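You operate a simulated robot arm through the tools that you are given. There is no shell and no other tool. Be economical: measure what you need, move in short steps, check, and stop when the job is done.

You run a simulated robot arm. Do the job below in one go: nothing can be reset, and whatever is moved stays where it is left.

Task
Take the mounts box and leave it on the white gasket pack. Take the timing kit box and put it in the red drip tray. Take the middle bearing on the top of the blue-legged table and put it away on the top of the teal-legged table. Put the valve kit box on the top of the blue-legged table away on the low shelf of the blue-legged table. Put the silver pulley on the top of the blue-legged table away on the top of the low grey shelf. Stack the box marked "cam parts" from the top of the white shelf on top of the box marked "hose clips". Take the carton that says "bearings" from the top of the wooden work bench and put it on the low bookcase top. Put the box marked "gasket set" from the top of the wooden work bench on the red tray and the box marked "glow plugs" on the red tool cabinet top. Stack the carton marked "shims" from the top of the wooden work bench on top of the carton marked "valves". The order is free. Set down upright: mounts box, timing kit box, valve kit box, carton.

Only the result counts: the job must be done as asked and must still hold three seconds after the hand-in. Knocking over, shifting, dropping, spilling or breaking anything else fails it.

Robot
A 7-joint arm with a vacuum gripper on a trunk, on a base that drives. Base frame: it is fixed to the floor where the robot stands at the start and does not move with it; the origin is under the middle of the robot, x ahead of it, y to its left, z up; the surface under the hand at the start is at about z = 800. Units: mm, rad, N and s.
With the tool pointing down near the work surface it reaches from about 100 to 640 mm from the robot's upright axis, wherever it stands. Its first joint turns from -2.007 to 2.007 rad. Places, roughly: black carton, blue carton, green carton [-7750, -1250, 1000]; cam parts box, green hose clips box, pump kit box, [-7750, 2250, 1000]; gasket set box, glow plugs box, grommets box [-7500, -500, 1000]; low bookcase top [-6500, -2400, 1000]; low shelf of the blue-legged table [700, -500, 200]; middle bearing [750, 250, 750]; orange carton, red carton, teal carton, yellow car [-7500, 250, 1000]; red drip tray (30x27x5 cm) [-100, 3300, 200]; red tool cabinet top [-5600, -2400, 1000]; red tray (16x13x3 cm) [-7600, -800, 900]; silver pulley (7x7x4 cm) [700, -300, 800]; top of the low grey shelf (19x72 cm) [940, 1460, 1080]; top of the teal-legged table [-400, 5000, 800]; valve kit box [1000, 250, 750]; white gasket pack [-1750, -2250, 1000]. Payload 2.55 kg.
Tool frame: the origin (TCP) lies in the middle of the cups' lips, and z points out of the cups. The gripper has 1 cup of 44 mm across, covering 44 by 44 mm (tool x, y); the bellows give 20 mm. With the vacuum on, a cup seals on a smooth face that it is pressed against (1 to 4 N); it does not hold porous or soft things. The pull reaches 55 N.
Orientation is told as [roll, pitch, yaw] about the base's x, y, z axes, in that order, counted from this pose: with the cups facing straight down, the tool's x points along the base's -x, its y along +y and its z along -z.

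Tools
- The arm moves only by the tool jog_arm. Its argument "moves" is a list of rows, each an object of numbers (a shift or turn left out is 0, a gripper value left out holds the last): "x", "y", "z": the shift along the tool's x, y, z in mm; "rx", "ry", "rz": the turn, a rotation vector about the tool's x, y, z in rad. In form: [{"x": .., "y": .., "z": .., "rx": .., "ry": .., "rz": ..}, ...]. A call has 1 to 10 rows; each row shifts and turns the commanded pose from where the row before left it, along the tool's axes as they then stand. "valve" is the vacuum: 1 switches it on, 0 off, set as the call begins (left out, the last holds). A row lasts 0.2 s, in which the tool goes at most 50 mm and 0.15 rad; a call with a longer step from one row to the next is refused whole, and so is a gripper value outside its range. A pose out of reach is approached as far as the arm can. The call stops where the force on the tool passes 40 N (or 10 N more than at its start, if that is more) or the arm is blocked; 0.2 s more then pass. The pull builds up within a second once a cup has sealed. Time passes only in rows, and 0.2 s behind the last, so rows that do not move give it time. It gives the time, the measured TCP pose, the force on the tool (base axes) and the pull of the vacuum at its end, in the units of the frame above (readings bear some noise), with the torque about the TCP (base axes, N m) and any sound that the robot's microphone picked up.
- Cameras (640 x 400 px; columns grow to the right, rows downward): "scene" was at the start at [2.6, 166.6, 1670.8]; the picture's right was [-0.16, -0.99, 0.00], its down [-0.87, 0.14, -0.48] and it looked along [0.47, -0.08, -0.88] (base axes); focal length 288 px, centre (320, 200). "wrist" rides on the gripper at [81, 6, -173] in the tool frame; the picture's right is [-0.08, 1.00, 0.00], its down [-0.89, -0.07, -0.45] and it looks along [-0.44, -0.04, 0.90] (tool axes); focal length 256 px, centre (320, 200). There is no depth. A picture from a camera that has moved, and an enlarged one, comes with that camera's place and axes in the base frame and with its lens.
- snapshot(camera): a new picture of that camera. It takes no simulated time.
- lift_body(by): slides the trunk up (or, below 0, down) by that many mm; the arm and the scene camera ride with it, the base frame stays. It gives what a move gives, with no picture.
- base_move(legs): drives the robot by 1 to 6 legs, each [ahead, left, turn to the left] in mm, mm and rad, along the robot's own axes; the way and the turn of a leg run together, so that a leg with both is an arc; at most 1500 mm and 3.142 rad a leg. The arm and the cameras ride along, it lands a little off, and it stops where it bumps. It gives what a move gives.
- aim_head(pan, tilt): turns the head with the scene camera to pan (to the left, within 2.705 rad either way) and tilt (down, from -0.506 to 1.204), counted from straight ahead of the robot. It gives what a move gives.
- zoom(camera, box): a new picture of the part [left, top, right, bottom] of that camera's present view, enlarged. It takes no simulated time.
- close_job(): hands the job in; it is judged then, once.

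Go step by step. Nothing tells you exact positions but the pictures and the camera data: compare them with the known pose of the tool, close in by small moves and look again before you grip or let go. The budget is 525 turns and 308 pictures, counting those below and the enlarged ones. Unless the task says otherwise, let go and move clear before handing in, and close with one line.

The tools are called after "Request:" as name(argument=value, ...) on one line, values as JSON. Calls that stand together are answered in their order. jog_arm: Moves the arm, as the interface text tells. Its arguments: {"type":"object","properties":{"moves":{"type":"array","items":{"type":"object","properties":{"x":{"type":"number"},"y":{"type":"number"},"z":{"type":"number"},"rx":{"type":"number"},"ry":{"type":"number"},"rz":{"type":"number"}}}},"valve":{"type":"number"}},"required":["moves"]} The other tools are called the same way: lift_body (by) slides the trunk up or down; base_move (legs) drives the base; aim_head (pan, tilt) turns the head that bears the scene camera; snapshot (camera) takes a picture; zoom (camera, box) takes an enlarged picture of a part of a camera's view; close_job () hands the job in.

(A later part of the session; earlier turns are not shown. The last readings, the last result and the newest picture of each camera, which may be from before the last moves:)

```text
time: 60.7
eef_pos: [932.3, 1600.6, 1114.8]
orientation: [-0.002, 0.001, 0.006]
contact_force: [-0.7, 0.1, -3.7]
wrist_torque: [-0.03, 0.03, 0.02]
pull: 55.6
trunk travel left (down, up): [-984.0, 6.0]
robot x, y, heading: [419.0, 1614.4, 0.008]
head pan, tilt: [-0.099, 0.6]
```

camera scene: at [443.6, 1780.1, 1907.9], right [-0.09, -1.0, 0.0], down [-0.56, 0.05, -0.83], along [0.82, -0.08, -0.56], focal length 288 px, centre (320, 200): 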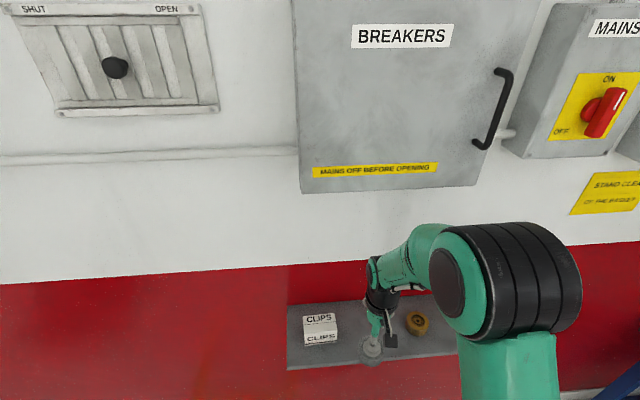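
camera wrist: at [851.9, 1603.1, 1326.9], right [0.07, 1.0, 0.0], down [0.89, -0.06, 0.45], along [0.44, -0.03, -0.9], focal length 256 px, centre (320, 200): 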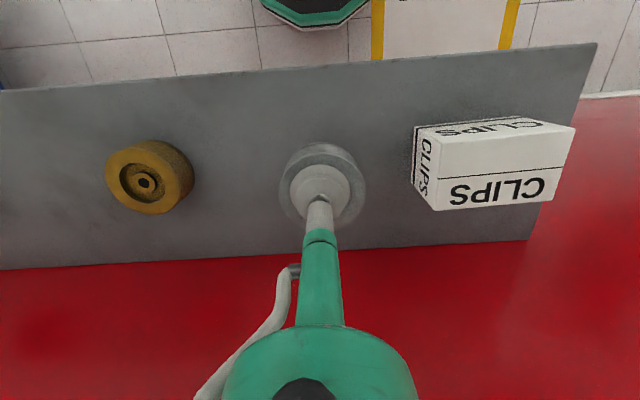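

Request:
jog_arm(moves=[{"z": 3}, {"z": 2}, {}])

Request:
jog_arm(moves=[{"z": 3}, {"z": 2}, {}])

Request:
zoom(camera="scene", box=[330, 290, 430, 360])

```text
time: 61.5
eef_pos: [932.8, 1600.8, 1111.8]
orientation: [0.0, -0.004, 0.007]
contact_force: [-1.6, 0.8, 5.0]
wrist_torque: [0.06, -0.25, 0.03]
pull: 54.9
trunk travel left (down, up): [-984.0, 6.0]
robot x, y, heading: [419.2, 1608.6, 0.007]
head pan, tilt: [-0.099, 0.6]
```

```text
time: 62.3
eef_pos: [932.0, 1600.5, 1109.8]
orientation: [0.001, -0.009, 0.007]
contact_force: [-0.8, 1.7, 29.9]
wrist_torque: [0.1, -0.02, 0.03]
pull: 54.6
trunk travel left (down, up): [-984.0, 6.0]
robot x, y, heading: [419.2, 1612.4, 0.01]
head pan, tilt: [-0.099, 0.6]
```

```text
5.71 times, centred on (380, 325) of scene
camera zoom: at [438.6, 1780.3, 1908.1], right [-0.09, -1.0, 0.0], down [-0.56, 0.05, -0.83], along [0.82, -0.08, -0.56], focal length 1643 px, centre (-23, -514)
```

zoom: 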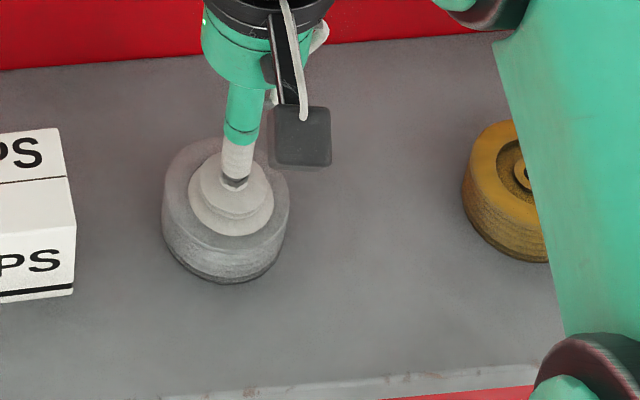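

In contact. Easing off a little, releasing, then rising.

Request:
jog_arm(moves=[{"z": -3}, {}, {}, {}], valve=0)

Request:
jog_arm(moves=[{"z": -5}, {"z": -20}, {"z": -40}, {"z": -30}])

Request:
snapshot(camera="wrist")

```text
time: 63.3
eef_pos: [933.1, 1600.4, 1109.2]
orientation: [0.002, 0.0, 0.007]
contact_force: [-0.3, 0.1, 1.5]
wrist_torque: [0.03, 0.04, 0.02]
pull: 0.1
trunk travel left (down, up): [-984.0, 6.0]
robot x, y, heading: [417.5, 1608.3, 0.006]
head pan, tilt: [-0.099, 0.6]
```

```text
time: 64.3
eef_pos: [935.7, 1600.6, 1205.6]
orientation: [0.0, -0.003, 0.006]
contact_force: [-0.4, -0.7, 0.5]
wrist_torque: [0.0, -0.01, -0.04]
pull: 0.0
trunk travel left (down, up): [-984.0, 6.0]
robot x, y, heading: [423.3, 1612.3, 0.007]
head pan, tilt: [-0.099, 0.6]
```

```text
266 pictures are left
camera wrist: at [854.4, 1608.2, 1378.1], right [0.07, 1.0, 0.0], down [0.89, -0.06, 0.45], along [0.45, -0.03, -0.89], focal length 256 px, centre (320, 200)
```

wrist: 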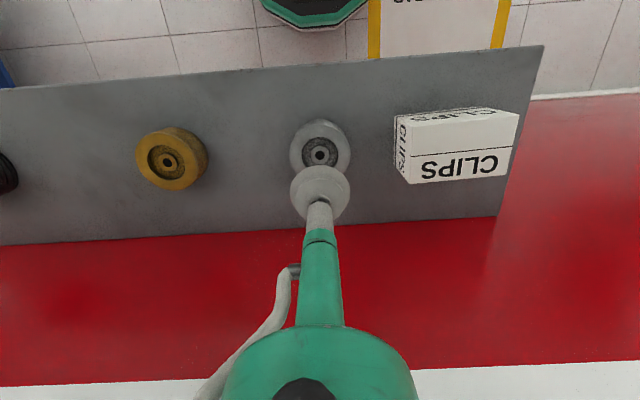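

The pulley stands on the grey shelf. Next the bearing: I'll swing the arm to the robot's right and drive to the left end of the blue table.

Request:
jog_arm(moves=[{"x": 48}, {"x": 48}, {"x": 40, "y": -28}, {"x": 35, "y": -35}, {"x": 35, "y": -35}, {"x": 35, "y": -35}, {"x": 35, "y": -35}, {"x": 35, "y": -35}, {"x": 35, "y": -35}, {"x": 35, "y": -35}])

Request:
base_move(legs=[[0, -700, 0]])

Request:
aim_head(pan=-0.9, tilt=0.9)

Request:
snapshot(camera="scene")

Request:
snapshot(camera="wrist")

```text
time: 66.5
eef_pos: [550.3, 1321.7, 1206.7]
orientation: [-0.001, -0.002, 0.008]
contact_force: [-0.1, 0.4, 0.0]
wrist_torque: [0.02, -0.01, -0.02]
pull: 0.0
trunk travel left (down, up): [-984.0, 6.0]
robot x, y, heading: [419.9, 1611.6, 0.011]
head pan, tilt: [-0.099, 0.6]
```

```text
time: 70.2
eef_pos: [556.7, 639.7, 1206.5]
orientation: [-0.001, 0.0, 0.007]
contact_force: [0.7, -0.8, 0.6]
wrist_torque: [0.0, 0.01, 0.0]
pull: 0.0
trunk travel left (down, up): [-984.0, 6.0]
robot x, y, heading: [420.4, 931.6, 0.01]
head pan, tilt: [-0.099, 0.6]
```

```text
time: 71.4
eef_pos: [555.7, 638.8, 1207.5]
orientation: [0.0, 0.0, 0.008]
contact_force: [-0.9, 0.8, 0.2]
wrist_torque: [0.02, -0.02, 0.02]
pull: 0.1
trunk travel left (down, up): [-984.0, 6.0]
robot x, y, heading: [422.8, 928.7, 0.011]
head pan, tilt: [-0.901, 0.901]
```

```text
265 pictures are left
camera scene: at [408.3, 1046.6, 1883.1], right [-0.78, -0.63, 0.0], down [-0.49, 0.61, -0.62], along [0.39, -0.48, -0.78], focal length 288 px, centre (320, 200)
```

scene: 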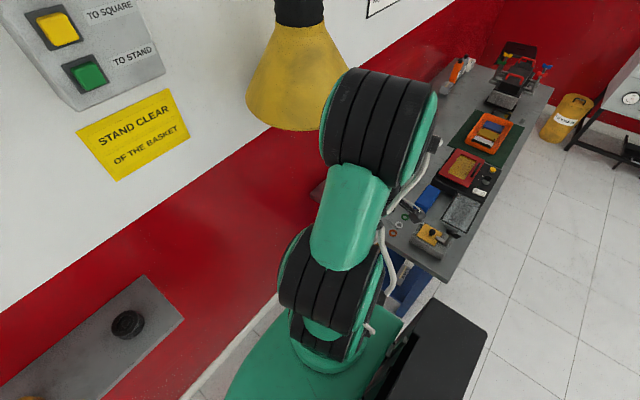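

```text
264 pictures are left
camera wrist: at [475.0, 645.6, 1380.0], right [0.07, 1.0, 0.0], down [0.89, -0.07, 0.45], along [0.44, -0.03, -0.9], focal length 256 px, centre (320, 200)
```

wrist: 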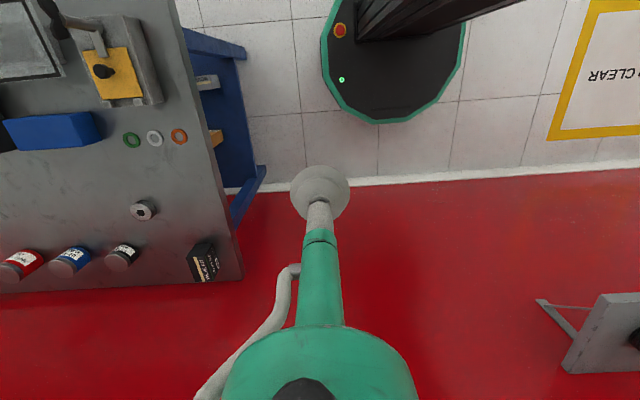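

A yellow hood hangs near (927, 480) with its rim at about z = 1440, so I'll keep the arm low under it. I'll drive to the table's left end and lower the trunk.

Request:
base_move(legs=[[80, -270, 0]])

Request:
lift_body(by=-200)

Request:
snapshot(camera="wrist")

Request:
snapshot(camera="scene")

```text
time: 73.3
eef_pos: [641.9, 379.9, 1206.9]
orientation: [0.0, -0.001, 0.01]
contact_force: [0.3, 0.0, 0.5]
wrist_torque: [0.02, 0.0, 0.01]
pull: 0.1
trunk travel left (down, up): [-984.0, 6.0]
robot x, y, heading: [507.0, 666.1, 0.013]
head pan, tilt: [-0.901, 0.901]
```

```text
time: 75.5
eef_pos: [642.2, 378.8, 1006.8]
orientation: [-0.001, -0.001, 0.01]
contact_force: [0.0, 0.0, 0.7]
wrist_torque: [-0.05, 0.01, 0.01]
pull: 0.1
trunk travel left (down, up): [-784.0, 206.0]
robot x, y, heading: [506.4, 667.7, 0.014]
head pan, tilt: [-0.901, 0.901]
```

```text
263 pictures are left
camera wrist: at [560.5, 384.9, 1180.1], right [0.07, 1.0, 0.0], down [0.89, -0.06, 0.45], along [0.44, -0.03, -0.9], focal length 256 px, centre (320, 200)
```

wrist: 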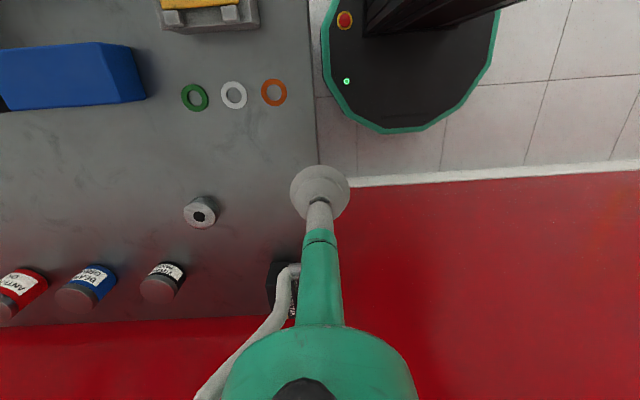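

```text
262 pictures are left
camera scene: at [491.7, 785.6, 1683.1], right [-0.78, -0.63, 0.0], down [-0.49, 0.61, -0.62], along [0.39, -0.48, -0.78], focal length 288 px, centre (320, 200)
```

scene: 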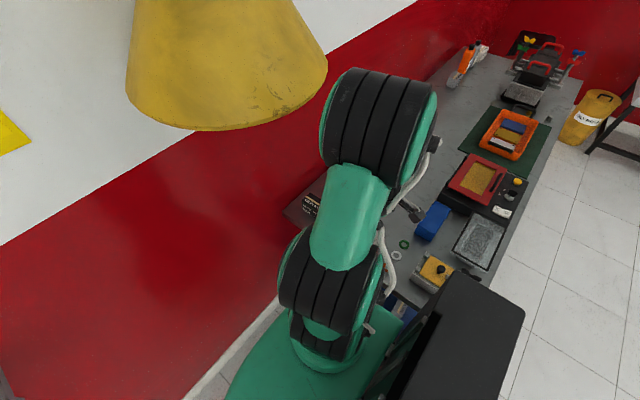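

The bearing is at about (750, 177). I'll hover over it.

Request:
jog_arm(moves=[{"y": -40, "x": -22}, {"y": -40, "x": -22}, {"y": -40, "x": -22}, {"y": -40, "x": -22}, {"y": -40, "x": -20}, {"z": 40}, {"z": 40}])

Request:
zoom(camera="wrist", box=[240, 120, 400, 240])

```text
time: 77.1
eef_pos: [754.1, 176.7, 929.0]
orientation: [0.002, -0.001, 0.012]
contact_force: [0.5, -0.8, 0.4]
wrist_torque: [0.04, -0.04, 0.01]
pull: 0.1
trunk travel left (down, up): [-784.0, 206.0]
robot x, y, heading: [511.5, 665.6, 0.012]
head pan, tilt: [-0.901, 0.901]
```

```text
3.33 times, centred on (320, 180) of wrist
camera zoom: at [672.6, 182.8, 1102.2], right [0.07, 1.0, 0.0], down [0.89, -0.06, 0.45], along [0.44, -0.03, -0.9], focal length 853 px, centre (320, 267)
```

zoom: 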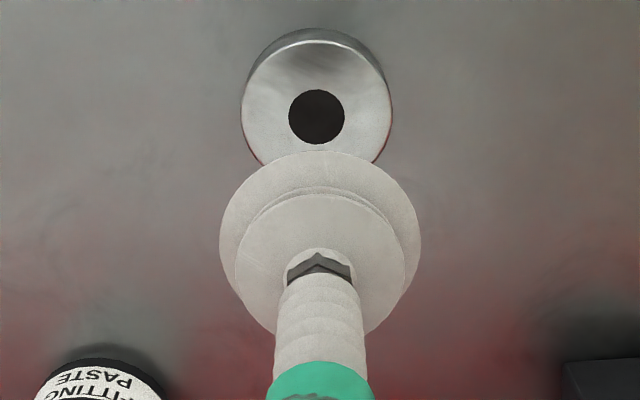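

Aligned within a millimetre or two. Descending with vacuum on.

Request:
jog_arm(moves=[{"z": 40, "x": -1, "y": -1}, {"z": 40}, {"z": 10}, {"z": 4}], valve=1)

Request:
jog_arm(moves=[{"z": 4}, {"z": 4}])

```text
time: 78.1
eef_pos: [754.7, 179.9, 834.3]
orientation: [0.0, -0.001, 0.011]
contact_force: [0.3, 0.2, -0.4]
wrist_torque: [-0.05, 0.0, -0.03]
pull: 0.0
trunk travel left (down, up): [-784.0, 206.0]
robot x, y, heading: [507.5, 670.0, 0.016]
head pan, tilt: [-0.901, 0.901]
```

```text
time: 78.7
eef_pos: [752.4, 180.1, 826.5]
orientation: [0.001, 0.001, 0.011]
contact_force: [-0.3, 0.9, 0.5]
wrist_torque: [-0.03, -0.02, -0.02]
pull: 55.0
trunk travel left (down, up): [-784.0, 206.0]
robot x, y, heading: [509.7, 668.4, 0.007]
head pan, tilt: [-0.901, 0.901]
```

Sealed. Lifting and retracting clear of the table.

Request:
jog_arm(moves=[{"z": -20}, {"z": -40}, {"z": -40}, {"z": -40}, {"y": 40, "x": 25}, {"y": 40, "x": 25}, {"y": 40, "x": 25}, {"y": 40, "x": 25}, {"y": 40, "x": 25}])

Request:
base_move(legs=[[0, 300, 0], [-150, 300, 0]])

Request:
aim_head(pan=1.7, tilt=0.45)

Request:
snapshot(camera="scene")

Request:
zoom(camera="wrist", box=[240, 120, 400, 240])

```text
time: 80.7
eef_pos: [623.5, 382.2, 966.1]
orientation: [-0.003, -0.002, 0.013]
contact_force: [-0.3, -0.1, -1.4]
wrist_torque: [-0.03, -0.03, 0.01]
pull: 54.5
trunk travel left (down, up): [-784.0, 206.0]
robot x, y, heading: [509.9, 670.9, 0.016]
head pan, tilt: [-0.901, 0.901]
```

```text
time: 84.5
eef_pos: [464.9, 976.4, 964.5]
orientation: [-0.001, 0.0, 0.005]
contact_force: [-0.1, -0.4, -2.1]
wrist_torque: [-0.01, -0.01, -0.06]
pull: 55.0
trunk travel left (down, up): [-784.0, 206.0]
robot x, y, heading: [352.9, 1260.1, 0.003]
head pan, tilt: [-0.901, 0.901]
```

```text
time: 86.8
eef_pos: [465.0, 975.0, 965.2]
orientation: [0.0, 0.001, 0.007]
contact_force: [-0.2, -0.9, -1.2]
wrist_torque: [-0.04, -0.01, 0.01]
pull: 55.2
trunk travel left (down, up): [-784.0, 206.0]
robot x, y, heading: [352.2, 1266.3, 0.004]
head pan, tilt: [1.7, 0.45]
```

```text
260 pictures are left
camera scene: at [277.0, 1531.8, 1721.4], right [0.99, 0.13, 0.0], down [0.06, -0.43, -0.9], along [-0.12, 0.89, -0.44], focal length 288 px, centre (320, 200)
```

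scene: 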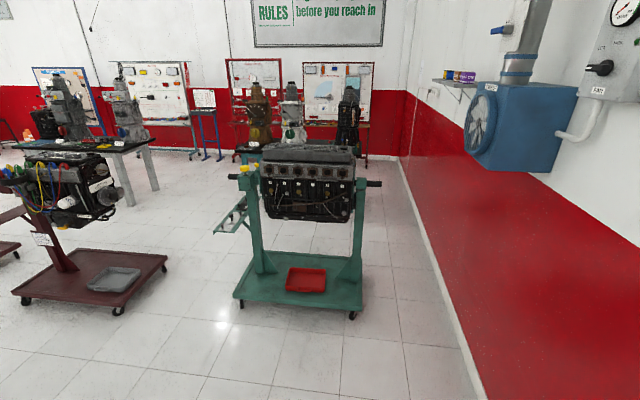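

```text
3.33 times, centred on (320, 180) of wrist
camera zoom: at [384.6, 981.7, 1138.2], right [0.07, 1.0, 0.0], down [0.89, -0.07, 0.45], along [0.44, -0.03, -0.9], focal length 853 px, centre (320, 267)
```

zoom: 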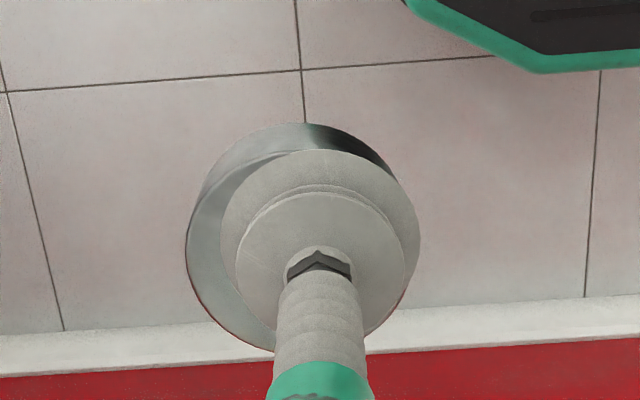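

Two routes pass the teal engine stand: the left gap looks clear, while the right gap has a wall fan. I'll zoom toward the teal table and the left gap.

Request:
zoom(camera="scene", box=[140, 60, 400, 320])

Request:
zoom(camera="scene", box=[0, 130, 300, 330])

```text
1.54 times, centred on (270, 190) of scene
camera zoom: at [277.0, 1531.8, 1721.4], right [0.99, 0.13, 0.0], down [0.06, -0.43, -0.9], along [-0.12, 0.89, -0.44], focal length 442 px, centre (397, 215)
```

zoom: 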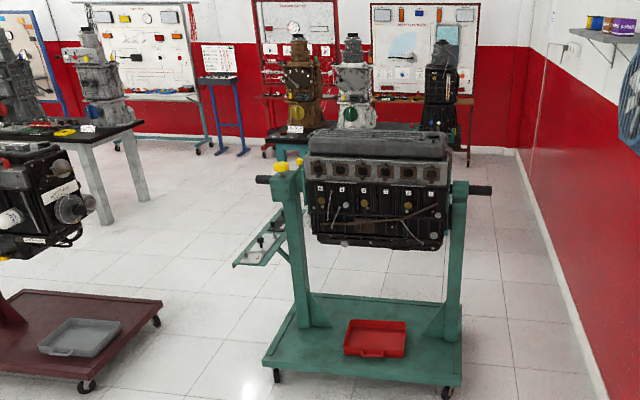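

```text
2.00 times, centred on (150, 230) of scene
camera zoom: at [277.0, 1531.8, 1721.4], right [0.99, 0.13, 0.0], down [0.06, -0.43, -0.9], along [-0.12, 0.89, -0.44], focal length 575 px, centre (660, 140)
```

zoom: 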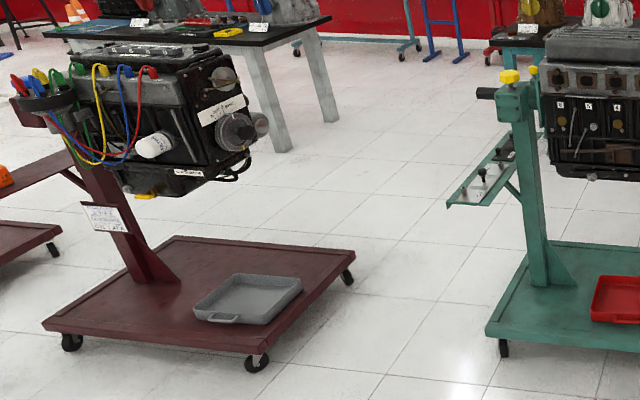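

The left gap spans about x = -1300 to -640, wide enough. I'll back up, turn to face +y, line up at x ≈ -970 and stop before the gap.

Request:
base_move(legs=[[-650, 0, 0], [0, 0, 1.567], [0, 670, 0], [900, 0, 0]])

Request:
jog_arm(moves=[{"x": -30, "y": 30}, {"x": -30, "y": 35}, {"x": -30, "y": 35}, {"x": -30, "y": 35}, {"x": -30, "y": 35}, {"x": -30, "y": 35}, {"x": -30, "y": 35}])

Request:
aim_head(pan=0, tilt=0.5)

Request:
snapshot(camera="scene")

```text
time: 101.7
eef_pos: [-613.0, 2295.2, 964.7]
orientation: [-0.001, -0.002, 1.523]
contact_force: [-1.0, 0.7, -2.2]
wrist_torque: [-0.01, -0.03, -0.02]
pull: 54.6
trunk travel left (down, up): [-784.0, 206.0]
robot x, y, heading: [-906.9, 2195.4, 1.524]
head pan, tilt: [1.7, 0.45]
```

```text
time: 103.3
eef_pos: [-842.0, 2514.1, 961.3]
orientation: [-0.002, 0.002, 1.523]
contact_force: [-0.3, 0.2, -2.7]
wrist_torque: [-0.01, -0.06, 0.01]
pull: 54.4
trunk travel left (down, up): [-784.0, 206.0]
robot x, y, heading: [-905.2, 2195.8, 1.521]
head pan, tilt: [1.7, 0.45]
```

```text
time: 105.1
eef_pos: [-841.5, 2512.7, 962.0]
orientation: [0.0, 0.0, 1.524]
contact_force: [1.0, 0.0, -2.5]
wrist_torque: [0.02, -0.04, 0.01]
pull: 54.7
trunk travel left (down, up): [-784.0, 206.0]
robot x, y, heading: [-908.6, 2195.4, 1.524]
head pan, tilt: [0.0, 0.499]
```

```text
256 pictures are left
camera scene: at [-1083.2, 2233.9, 1716.9], right [1.0, -0.05, 0.0], down [-0.02, -0.48, -0.88], along [0.04, 0.88, -0.48], focal length 288 px, centre (320, 200)
```

scene: 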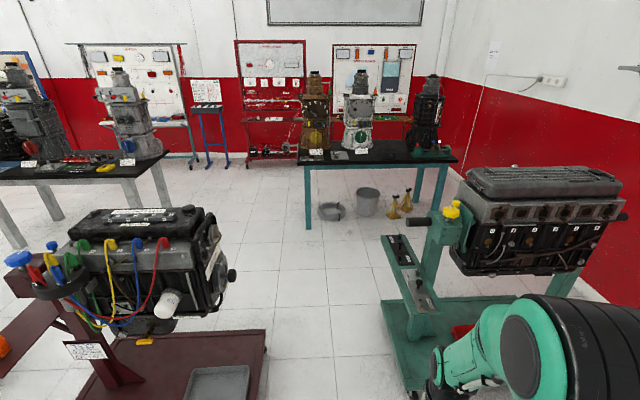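

The gap centre is about x = -1000. I'll align to it and drive through to the teal table.

Request:
base_move(legs=[[0, 0, 0.047], [0, 90, 0], [1000, 0, 0]])

Request:
snapshot(camera="scene")

```text
time: 111.5
eef_pos: [-956.8, 3539.4, 961.7]
orientation: [0.0, 0.001, 1.583]
contact_force: [-1.0, -1.0, -1.9]
wrist_torque: [0.02, -0.01, -0.03]
pull: 54.5
trunk travel left (down, up): [-784.0, 206.0]
robot x, y, heading: [-1003.3, 3219.2, 1.586]
head pan, tilt: [0.0, 0.499]
```

```text
255 pictures are left
camera scene: at [-1181.4, 3246.3, 1716.9], right [1.0, 0.01, 0.0], down [0.01, -0.48, -0.88], along [-0.01, 0.88, -0.48], focal length 288 px, centre (320, 200)
```

scene: 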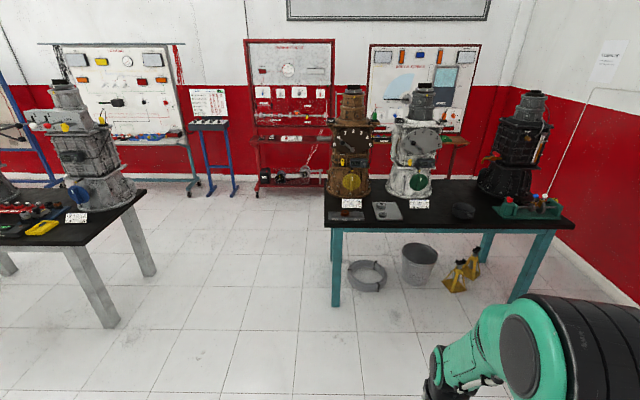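

Request:
zoom(camera="scene", box=[310, 150, 590, 250])

```text
2.29 times, centred on (450, 200) of scene
camera zoom: at [-1181.4, 3246.3, 1716.9], right [1.0, 0.01, 0.0], down [0.01, -0.48, -0.88], along [-0.01, 0.88, -0.48], focal length 657 px, centre (23, 200)
```

zoom: 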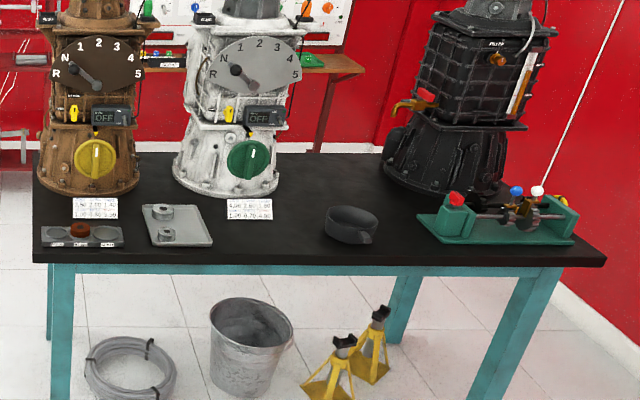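

I'll place the bearing on the clear front area near (-530, 4770). Driving there.

Request:
base_move(legs=[[1010, 0, -0.015], [0, -450, 0]])

Request:
snapshot(camera="wrist")

Request:
snapshot(camera="scene")

```text
time: 119.0
eef_pos: [-469.2, 4521.5, 963.1]
orientation: [0.001, -0.002, 1.529]
contact_force: [-0.2, -0.1, -2.6]
wrist_torque: [0.02, -0.02, -0.03]
pull: 55.1
trunk travel left (down, up): [-784.0, 206.0]
robot x, y, heading: [-532.6, 4207.9, 1.534]
head pan, tilt: [0.0, 0.499]
```

```text
253 pictures are left
camera wrist: at [-478.9, 4440.9, 1135.5], right [-0.99, 0.12, 0.0], down [0.11, 0.89, 0.45], along [0.05, 0.44, -0.9], focal length 256 px, centre (320, 200)
```

wrist: 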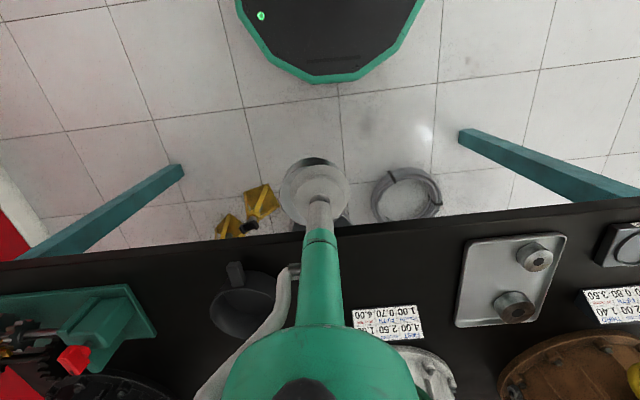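

```text
252 pictures are left
camera scene: at [-708.7, 4241.4, 1717.0], right [1.0, -0.04, 0.0], down [-0.02, -0.48, -0.88], along [0.04, 0.88, -0.48], focal length 288 px, centre (320, 200)
```

scene: 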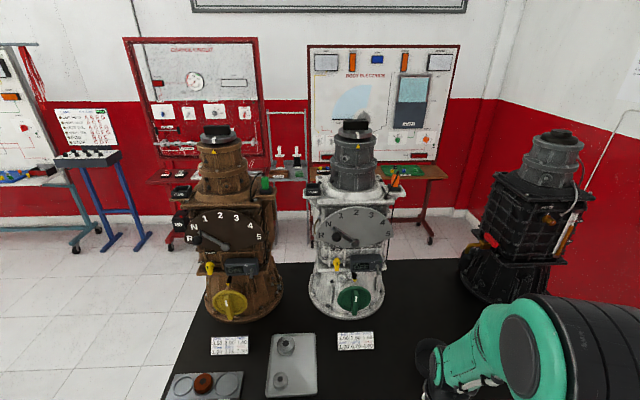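

Clear spot confirmed. Moving the hand over (-530, 4778) and lowering partway.

Request:
jog_arm(moves=[{"x": -42, "y": 12}, {"x": -42, "y": 12}, {"x": -42, "y": 12}, {"x": -42, "y": 12}, {"x": -42, "y": 12}, {"x": -42, "y": 11}, {"z": 40}, {"z": 40}])

Request:
snapshot(camera="wrist")

```text
time: 120.8
eef_pos: [-528.8, 4779.0, 883.1]
orientation: [0.002, -0.002, 1.53]
contact_force: [-0.4, 0.3, -1.4]
wrist_torque: [-0.03, 0.01, -0.02]
pull: 54.8
trunk travel left (down, up): [-784.0, 206.0]
robot x, y, heading: [-529.9, 4200.1, 1.526]
head pan, tilt: [0.0, 0.499]
```

```text
251 pictures are left
camera wrist: at [-538.8, 4698.1, 1055.8], right [-0.99, 0.12, 0.0], down [0.11, 0.89, 0.45], along [0.05, 0.44, -0.9], focal length 256 px, centre (320, 200)
```

wrist: 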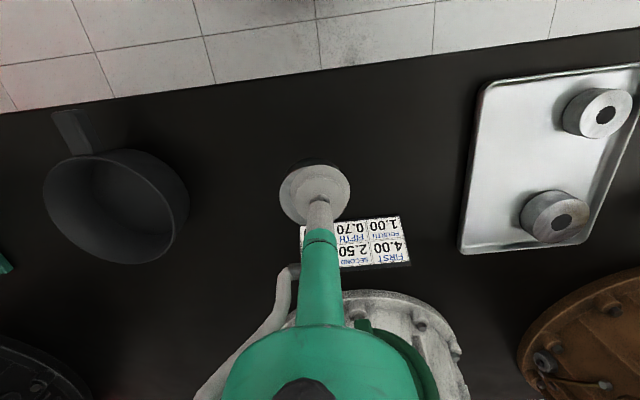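

Good; I'll nudge a little toward the front edge and lower to contact.

Request:
jog_arm(moves=[{"x": 12, "z": 20}, {"z": 20}, {"z": 10}, {"z": 4}, {"z": 4}])

Request:
jog_arm(moves=[{"z": 4}, {"z": 3}, {}])

```text
time: 122.0
eef_pos: [-529.4, 4764.2, 824.5]
orientation: [0.0, 0.0, 1.531]
contact_force: [0.2, -0.1, -1.8]
wrist_torque: [0.02, -0.01, -0.03]
pull: 55.0
trunk travel left (down, up): [-784.0, 206.0]
robot x, y, heading: [-532.3, 4202.6, 1.53]
head pan, tilt: [0.0, 0.499]
```

```text
time: 122.8
eef_pos: [-529.2, 4764.1, 817.3]
orientation: [-0.002, 0.001, 1.53]
contact_force: [0.0, -0.2, -1.4]
wrist_torque: [0.02, -0.04, 0.01]
pull: 55.0
trunk travel left (down, up): [-784.0, 206.0]
robot x, y, heading: [-533.8, 4205.2, 1.53]
head pan, tilt: [0.0, 0.499]
```

Request:
jog_arm(moves=[{"z": 4}, {"z": 3}, {}])

Request:
jog_arm(moves=[{"z": 3}, {"z": 3}, {}])

```text
time: 123.6
eef_pos: [-529.3, 4763.3, 810.8]
orientation: [0.001, 0.0, 1.528]
contact_force: [-0.1, 0.6, -1.2]
wrist_torque: [0.01, -0.02, 0.01]
pull: 54.4
trunk travel left (down, up): [-784.0, 206.0]
robot x, y, heading: [-532.6, 4203.6, 1.533]
head pan, tilt: [0.0, 0.499]
```

```text
time: 124.4
eef_pos: [-530.4, 4764.2, 804.5]
orientation: [0.0, 0.001, 1.529]
contact_force: [-0.2, 0.4, -1.5]
wrist_torque: [0.04, -0.03, -0.02]
pull: 54.7
trunk travel left (down, up): [-784.0, 206.0]
robot x, y, heading: [-532.2, 4202.9, 1.531]
head pan, tilt: [0.0, 0.499]
```

Request:
zoom(camera="wrist", box=[240, 120, 400, 240])

Request:
jog_arm(moves=[{"z": 3}, {"z": 3}, {}])

Request:
jog_arm(moves=[{"z": 3}, {"z": 2}, {}])

```text
3.33 times, centred on (320, 180) of wrist
camera zoom: at [-540.2, 4684.0, 977.1], right [-0.99, 0.12, 0.0], down [0.11, 0.89, 0.45], along [0.05, 0.44, -0.9], focal length 853 px, centre (320, 267)
```

zoom: 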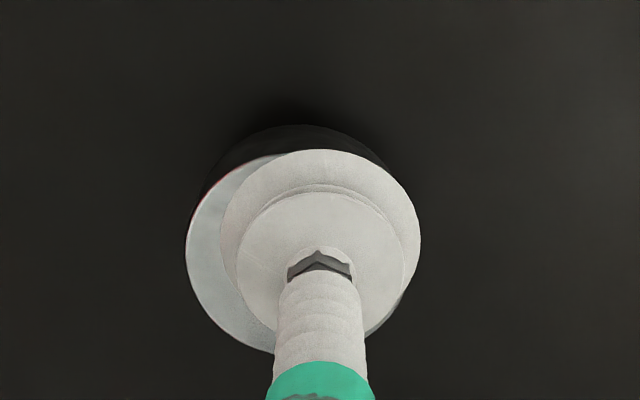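

```text
time: 125.2
eef_pos: [-530.4, 4764.0, 798.8]
orientation: [-0.001, 0.0, 1.529]
contact_force: [0.3, 0.3, -2.2]
wrist_torque: [0.02, -0.05, 0.02]
pull: 55.3
trunk travel left (down, up): [-784.0, 206.0]
robot x, y, heading: [-530.5, 4202.1, 1.53]
head pan, tilt: [0.0, 0.499]
```

```text
time: 126.0
eef_pos: [-528.8, 4764.7, 795.5]
orientation: [0.0, -0.001, 1.529]
contact_force: [-0.7, -0.2, -1.9]
wrist_torque: [0.06, -0.02, -0.02]
pull: 54.8
trunk travel left (down, up): [-784.0, 206.0]
robot x, y, heading: [-533.2, 4203.0, 1.532]
head pan, tilt: [0.0, 0.499]
```

Request:
jog_arm(moves=[{"z": 3}, {"z": 2}, {}])

Request:
jog_arm(moves=[{"z": 3}, {"z": 2}, {}])

Request:
jog_arm(moves=[{"z": 3}, {"z": 2}, {}])

```text
time: 126.8
eef_pos: [-530.9, 4763.8, 790.4]
orientation: [-0.001, -0.003, 1.53]
contact_force: [0.6, -1.4, 9.7]
wrist_torque: [0.02, -0.27, -0.06]
pull: 54.8
trunk travel left (down, up): [-784.0, 206.0]
robot x, y, heading: [-531.2, 4201.8, 1.527]
head pan, tilt: [0.0, 0.499]
```

```text
time: 127.6
eef_pos: [-529.5, 4765.1, 787.7]
orientation: [0.0, -0.011, 1.529]
contact_force: [-3.2, -0.1, 30.9]
wrist_torque: [-0.24, -0.35, -0.06]
pull: 54.8
trunk travel left (down, up): [-784.0, 206.0]
robot x, y, heading: [-530.4, 4204.4, 1.527]
head pan, tilt: [0.0, 0.499]
```

```text
time: 128.4
eef_pos: [-529.6, 4765.3, 782.2]
orientation: [0.0, -0.009, 1.527]
contact_force: [-1.8, -0.9, 33.5]
wrist_torque: [-0.11, -0.42, 0.0]
pull: 54.8
trunk travel left (down, up): [-784.0, 206.0]
robot x, y, heading: [-532.8, 4203.0, 1.529]
head pan, tilt: [0.0, 0.499]
```

In contact (about z 792). Backing off to light contact, releasing and rising.

Request:
jog_arm(moves=[{"z": -8}, {}, {}, {}], valve=0)

Request:
jog_arm(moves=[{"z": -5}, {"z": -20}, {"z": -40}, {"z": -40}])

Request:
snapshot(camera="wrist")

```text
time: 129.4
eef_pos: [-527.9, 4764.1, 786.2]
orientation: [-0.001, 0.001, 1.528]
contact_force: [0.0, -0.2, 0.9]
wrist_torque: [0.01, 0.0, -0.03]
pull: 0.1
trunk travel left (down, up): [-784.0, 206.0]
robot x, y, heading: [-534.9, 4204.6, 1.526]
head pan, tilt: [0.0, 0.499]
```

```text
time: 130.4
eef_pos: [-531.8, 4761.1, 889.0]
orientation: [-0.001, -0.001, 1.529]
contact_force: [0.1, -0.4, -1.1]
wrist_torque: [-0.02, -0.02, -0.04]
pull: 0.1
trunk travel left (down, up): [-784.0, 206.0]
robot x, y, heading: [-531.6, 4201.6, 1.526]
head pan, tilt: [0.0, 0.499]
```

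```text
249 pictures are left
camera wrist: at [-541.9, 4682.2, 1063.1], right [-0.99, 0.12, 0.0], down [0.11, 0.89, 0.45], along [0.05, 0.44, -0.9], focal length 256 px, centre (320, 200)
```

wrist: 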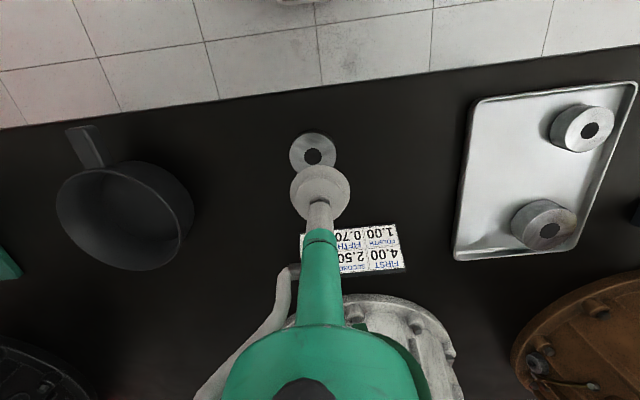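

Bearing placed. While I'm here I'll look around this side of the room for the mounts and timing kit boxes.

Request:
jog_arm(moves=[{"z": -40}, {"x": 45, "z": -20}, {"x": 45}, {"x": 45}, {"x": 45}, {"x": 45}, {"x": 30}])

Request:
aim_head(pan=1.3, tilt=0.35)

Request:
snapshot(camera="scene")

Request:
aim_head(pan=2.6, tilt=0.35)

Request:
snapshot(camera="scene")

Request:
aim_head(pan=-2.4, tilt=0.35)

Request:
snapshot(camera="scene")

```text
time: 132.0
eef_pos: [-542.7, 4507.4, 953.3]
orientation: [-0.001, -0.001, 1.53]
contact_force: [-0.4, 0.1, -0.9]
wrist_torque: [-0.03, -0.01, -0.02]
pull: 0.1
trunk travel left (down, up): [-784.0, 206.0]
robot x, y, heading: [-531.8, 4204.4, 1.529]
head pan, tilt: [0.0, 0.499]
```

```text
time: 133.5
eef_pos: [-542.5, 4507.4, 952.8]
orientation: [0.001, -0.002, 1.529]
contact_force: [0.7, 0.4, 0.0]
wrist_torque: [0.02, 0.01, 0.01]
pull: 0.0
trunk travel left (down, up): [-784.0, 206.0]
robot x, y, heading: [-533.1, 4204.4, 1.532]
head pan, tilt: [1.3, 0.351]
```

```text
248 pictures are left
camera scene: at [-801.8, 4179.3, 1730.6], right [0.31, 0.95, 0.0], down [0.33, -0.11, -0.94], along [-0.89, 0.29, -0.34], focal length 288 px, centre (320, 200)
```

scene: 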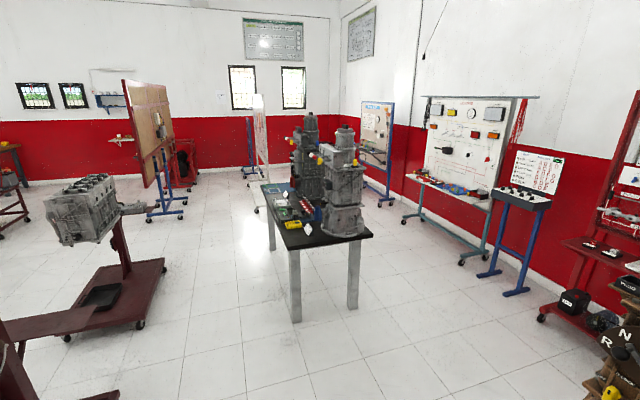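

```text
time: 135.0
eef_pos: [-543.2, 4507.3, 951.2]
orientation: [-0.001, 0.001, 1.528]
contact_force: [0.3, 0.6, -0.3]
wrist_torque: [0.01, 0.01, 0.03]
pull: 0.0
trunk travel left (down, up): [-784.0, 206.0]
robot x, y, heading: [-532.0, 4204.7, 1.525]
head pan, tilt: [2.601, 0.351]
```

```text
247 pictures are left
camera scene: at [-764.5, 4072.9, 1730.6], right [-0.83, 0.55, 0.0], down [0.19, 0.29, -0.94], along [-0.52, -0.78, -0.34], focal length 288 px, centre (320, 200)
```

scene: 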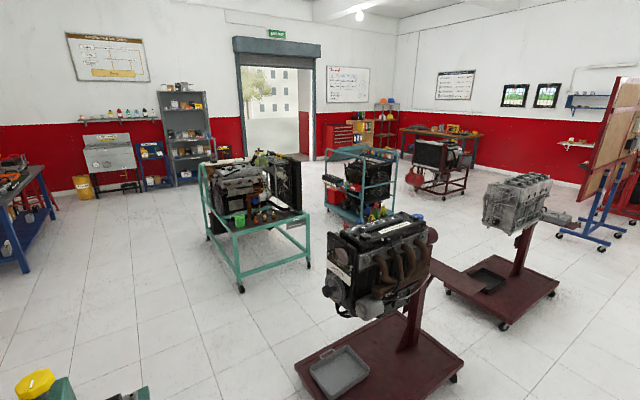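

```text
time: 138.9
eef_pos: [-543.1, 4508.2, 951.9]
orientation: [0.0, 0.001, 1.53]
contact_force: [0.0, -0.9, -1.3]
wrist_torque: [0.01, 0.0, 0.04]
pull: 0.1
trunk travel left (down, up): [-784.0, 206.0]
robot x, y, heading: [-527.0, 4203.0, 1.529]
head pan, tilt: [-2.4, 0.351]
```

```text
246 pictures are left
camera scene: at [-653.2, 4079.4, 1730.6], right [-0.76, -0.64, 0.0], down [-0.22, 0.26, -0.94], along [0.61, -0.72, -0.34], focal length 288 px, centre (320, 200)
```

scene: 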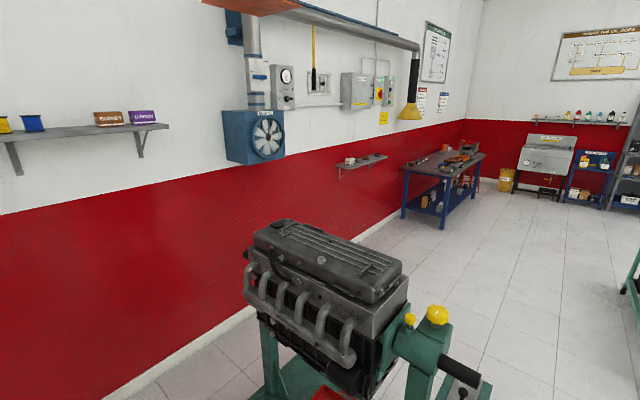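

Request:
zoom(camera="scene", box=[0, 90, 180, 180])

Request:
zoom(camera="scene", box=[390, 130, 500, 220])

Request:
aim_head(pan=2.0, tilt=0.3)

Request:
snapshot(camera="scene")

```text
3.56 times, centred on (90, 135) of scene
camera zoom: at [-653.2, 4079.4, 1730.6], right [-0.76, -0.64, 0.0], down [-0.22, 0.26, -0.94], along [0.61, -0.72, -0.34], focal length 1022 px, centre (1138, 431)
```

zoom: 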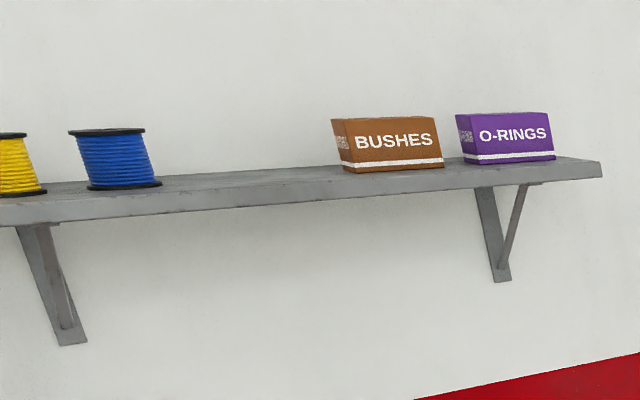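

```text
4.44 times, centred on (445, 175) of scene
camera zoom: at [-653.2, 4079.4, 1730.6], right [-0.76, -0.64, 0.0], down [-0.22, 0.26, -0.94], along [0.61, -0.72, -0.34], focal length 1278 px, centre (-236, 311)
```

zoom: 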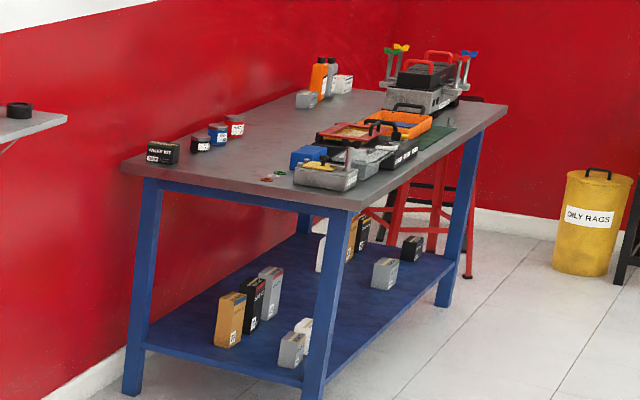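

```text
time: 142.4
eef_pos: [-543.6, 4507.0, 952.2]
orientation: [0.001, -0.001, 1.529]
contact_force: [-0.4, 0.4, -0.5]
wrist_torque: [0.01, 0.0, -0.01]
pull: 0.0
trunk travel left (down, up): [-784.0, 206.0]
robot x, y, heading: [-531.5, 4200.7, 1.528]
head pan, tilt: [2.0, 0.3]
```

```text
243 pictures are left
camera scene: at [-799.7, 4115.3, 1735.3], right [-0.38, 0.93, 0.0], down [0.27, 0.11, -0.96], along [-0.88, -0.36, -0.3], focal length 288 px, centre (320, 200)
```

scene: 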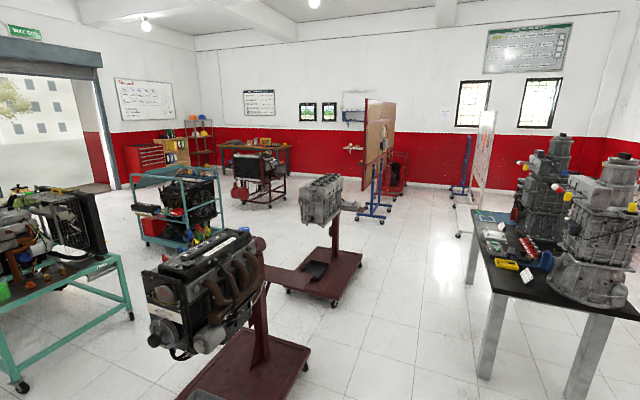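

Several boxes sit on the blue table's low shelf. I'll drive back through the gap to the table's left end to read their labels.

Request:
base_move(legs=[[0, 470, 0], [0, 0, 0.04], [-1000, 0, 0]])

```text
time: 150.1
eef_pos: [-1008.7, 3581.8, 952.2]
orientation: [0.0, 0.0, 1.602]
contact_force: [0.5, -0.1, 0.1]
wrist_torque: [0.01, 0.01, 0.01]
pull: 0.1
trunk travel left (down, up): [-784.0, 206.0]
robot x, y, heading: [-972.1, 3276.3, 1.599]
head pan, tilt: [2.0, 0.3]
```

Request:
base_move(legs=[[0, 25, 0], [-1050, 0, 0], [0, 0, -1.6], [1300, 0, 0]])

Request:
jog_arm(moves=[{"y": -40}, {"y": -40}, {"y": -40, "x": 20}, {"y": -40, "x": 30}, {"y": -40, "x": 30}, {"y": -40, "x": 30}, {"y": -40, "x": 30}])

```text
time: 166.1
eef_pos: [630.1, 2228.8, 952.7]
orientation: [0.0, -0.001, 0.005]
contact_force: [-0.8, 0.1, 0.4]
wrist_torque: [0.0, 0.0, 0.01]
pull: 0.1
trunk travel left (down, up): [-784.0, 206.0]
robot x, y, heading: [326.5, 2206.6, 0.007]
head pan, tilt: [2.0, 0.3]
```

```text
time: 167.7
eef_pos: [488.4, 1945.1, 955.0]
orientation: [0.001, 0.0, 0.006]
contact_force: [0.0, -0.3, 0.0]
wrist_torque: [0.05, -0.03, 0.01]
pull: 0.0
trunk travel left (down, up): [-784.0, 206.0]
robot x, y, heading: [327.4, 2203.1, 0.007]
head pan, tilt: [2.0, 0.3]
```

Request:
base_move(legs=[[0, -1050, 0]])

Request:
aim_head(pan=-1.1, tilt=0.6)

Request:
snapshot(camera="scene")

```text
time: 173.1
eef_pos: [496.2, 893.0, 955.4]
orientation: [0.0, 0.001, 0.006]
contact_force: [0.6, 0.3, -0.6]
wrist_torque: [0.03, -0.04, 0.01]
pull: 0.2
trunk travel left (down, up): [-784.0, 206.0]
robot x, y, heading: [333.2, 1151.9, 0.003]
head pan, tilt: [2.0, 0.3]
```

```text
time: 175.8
eef_pos: [496.5, 893.3, 954.6]
orientation: [0.0, -0.001, 0.007]
contact_force: [0.6, -0.4, 0.7]
wrist_torque: [0.03, 0.02, -0.02]
pull: 0.0
trunk travel left (down, up): [-784.0, 206.0]
robot x, y, heading: [335.5, 1150.6, 0.01]
head pan, tilt: [-1.1, 0.6]
```

```text
242 pictures are left
camera scene: at [311.8, 1248.1, 1707.9], right [-0.89, -0.46, 0.0], down [-0.26, 0.5, -0.83], along [0.38, -0.73, -0.56], focal length 288 px, centre (320, 200)
```

scene: 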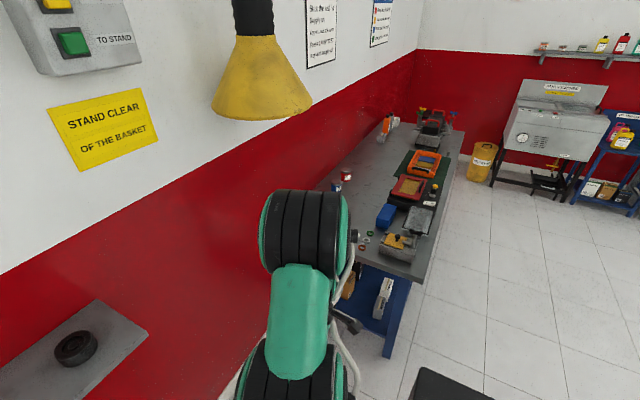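

The arm hides the low shelf. I'll bring the hand forward and lower the trunk for a low view.

Request:
jog_arm(moves=[{"x": -30, "y": 40}, {"x": -30, "y": 40}, {"x": -30, "y": 40}, {"x": -30, "y": 40}, {"x": -30, "y": 40}, {"x": -30, "y": 40}])

Request:
lift_body(by=-450)

Request:
aim_head(pan=-1.3, tilt=0.65)

Request:
snapshot(camera="scene")

```text
time: 177.2
eef_pos: [676.6, 1134.8, 953.0]
orientation: [-0.002, 0.002, 0.003]
contact_force: [0.2, 0.0, -0.4]
wrist_torque: [0.01, 0.03, 0.03]
pull: 0.1
trunk travel left (down, up): [-784.0, 206.0]
robot x, y, heading: [331.6, 1152.6, 0.011]
head pan, tilt: [-1.1, 0.6]
```

```text
refused: -450 is not a number from -400 to 400
```

```text
time: 177.9
eef_pos: [675.8, 1133.3, 953.4]
orientation: [0.001, 0.001, 0.007]
contact_force: [-0.7, 0.1, 0.2]
wrist_torque: [0.0, -0.01, 0.0]
pull: 0.0
trunk travel left (down, up): [-784.0, 206.0]
robot x, y, heading: [333.3, 1147.6, 0.006]
head pan, tilt: [-1.3, 0.649]
```

```text
241 pictures are left
camera scene: at [294.9, 1243.2, 1703.6], right [-0.96, -0.27, 0.0], down [-0.17, 0.58, -0.8], along [0.22, -0.77, -0.6], focal length 288 px, centre (320, 200)
```

scene: 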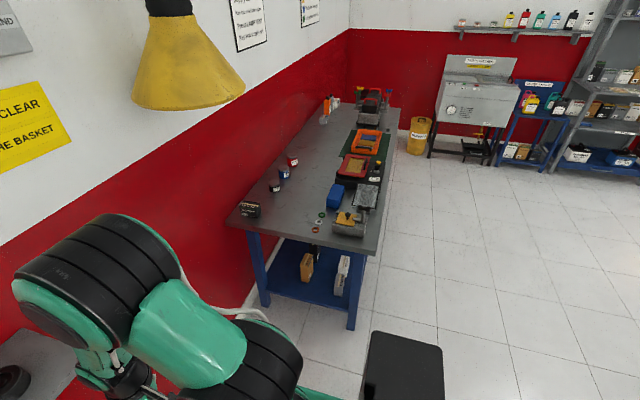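

Request:
lift_body(by=-400)

Request:
aim_head(pan=-1.3, tilt=0.55)

Request:
zoom(camera="scene", box=[200, 80, 420, 300])

```text
time: 181.7
eef_pos: [676.6, 1133.4, 552.6]
orientation: [0.0, 0.0, 0.008]
contact_force: [-0.3, -0.2, 0.6]
wrist_torque: [0.0, 0.01, -0.03]
pull: 0.1
trunk travel left (down, up): [-384.0, 606.0]
robot x, y, heading: [333.7, 1149.1, 0.001]
head pan, tilt: [-1.3, 0.649]
```

```text
time: 182.4
eef_pos: [677.2, 1133.9, 551.5]
orientation: [0.0, -0.001, 0.006]
contact_force: [0.4, -0.1, 0.0]
wrist_torque: [0.02, 0.02, -0.01]
pull: 0.0
trunk travel left (down, up): [-384.0, 606.0]
robot x, y, heading: [340.7, 1147.4, 0.006]
head pan, tilt: [-1.3, 0.55]
```

```text
1.82 times, centred on (310, 190) of scene
camera zoom: at [295.7, 1240.3, 1312.3], right [-0.96, -0.27, 0.0], down [-0.14, 0.5, -0.85], along [0.23, -0.82, -0.52], focal length 523 px, centre (338, 218)
```

zoom: 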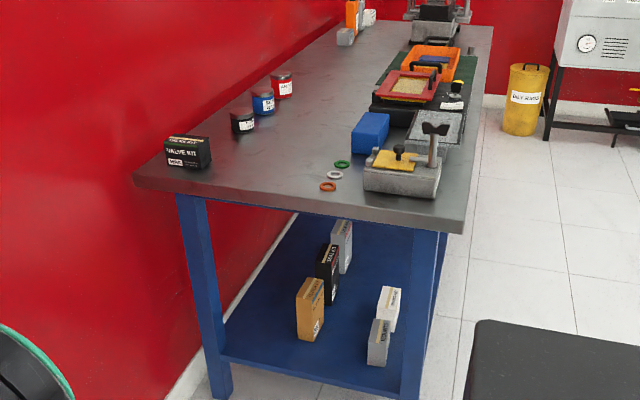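

Request:
zoom(camera="scene", box=[270, 170, 370, 250])

Request:
zoom(camera="scene", box=[240, 110, 300, 150])

```text
5.00 times, centred on (320, 210) of scene
camera zoom: at [295.7, 1240.3, 1312.3], right [-0.96, -0.27, 0.0], down [-0.14, 0.5, -0.85], along [0.23, -0.82, -0.52], focal length 1438 px, centre (320, 150)
```

zoom: 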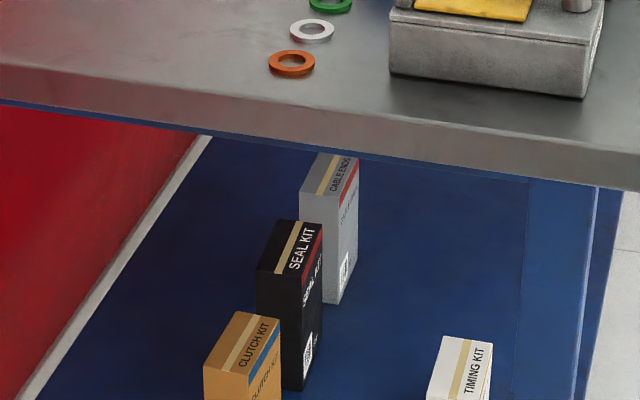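

```text
10.00 times, centred on (270, 130) of scene
camera zoom: at [295.7, 1240.3, 1312.3], right [-0.96, -0.27, 0.0], down [-0.14, 0.5, -0.85], along [0.23, -0.82, -0.52], focal length 2876 px, centre (820, 900)
```

zoom: 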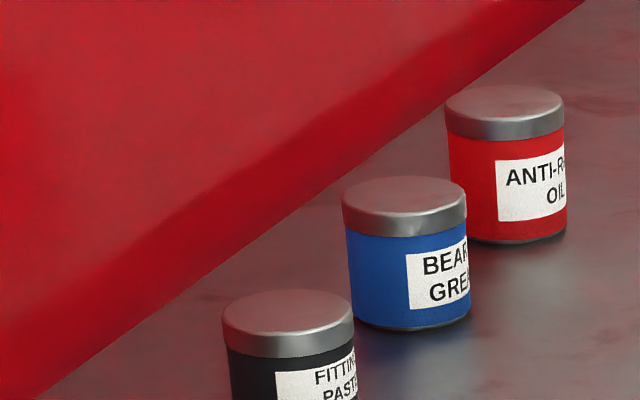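

I found the TIMING KIT box: the white one on the blue table's low shelf, near (470, 60). I'll go around to the front, keeping the hand clear, and view the whole low shelf.

Request:
base_move(legs=[[-640, 0, 0], [0, -1090, 0]])

Request:
aim_head(pan=-0.3, tilt=0.75)

Request:
snapshot(camera="scene")

```text
time: 191.2
eef_pos: [53.3, 48.5, 553.9]
orientation: [0.0, 0.0, 0.025]
contact_force: [-0.3, 0.4, 0.1]
wrist_torque: [-0.03, -0.02, 0.0]
pull: 0.2
trunk travel left (down, up): [-384.0, 606.0]
robot x, y, heading: [-285.9, 55.7, 0.021]
head pan, tilt: [-1.3, 0.55]
```

```text
time: 192.4
eef_pos: [52.3, 47.4, 552.9]
orientation: [-0.001, -0.001, 0.024]
contact_force: [0.7, 0.1, -0.4]
wrist_torque: [0.03, 0.01, -0.01]
pull: 0.2
trunk travel left (down, up): [-384.0, 606.0]
robot x, y, heading: [-290.6, 57.0, 0.025]
head pan, tilt: [-0.3, 0.75]
```

```text
237 pictures are left
camera scene: at [-276.8, 210.7, 1295.0], right [-0.27, -0.96, 0.0], down [-0.66, 0.19, -0.73], along [0.7, -0.2, -0.68], focal length 288 px, centre (320, 200)
```

scene: 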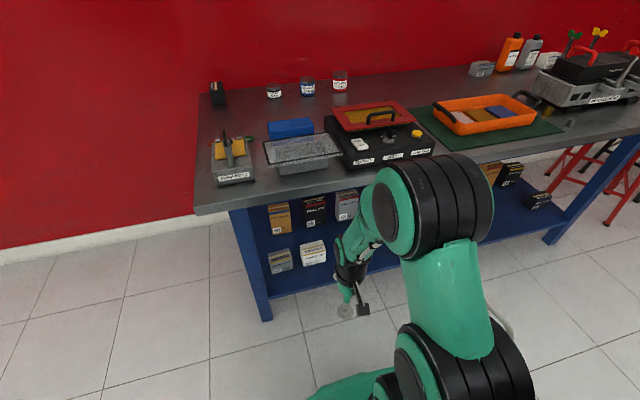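

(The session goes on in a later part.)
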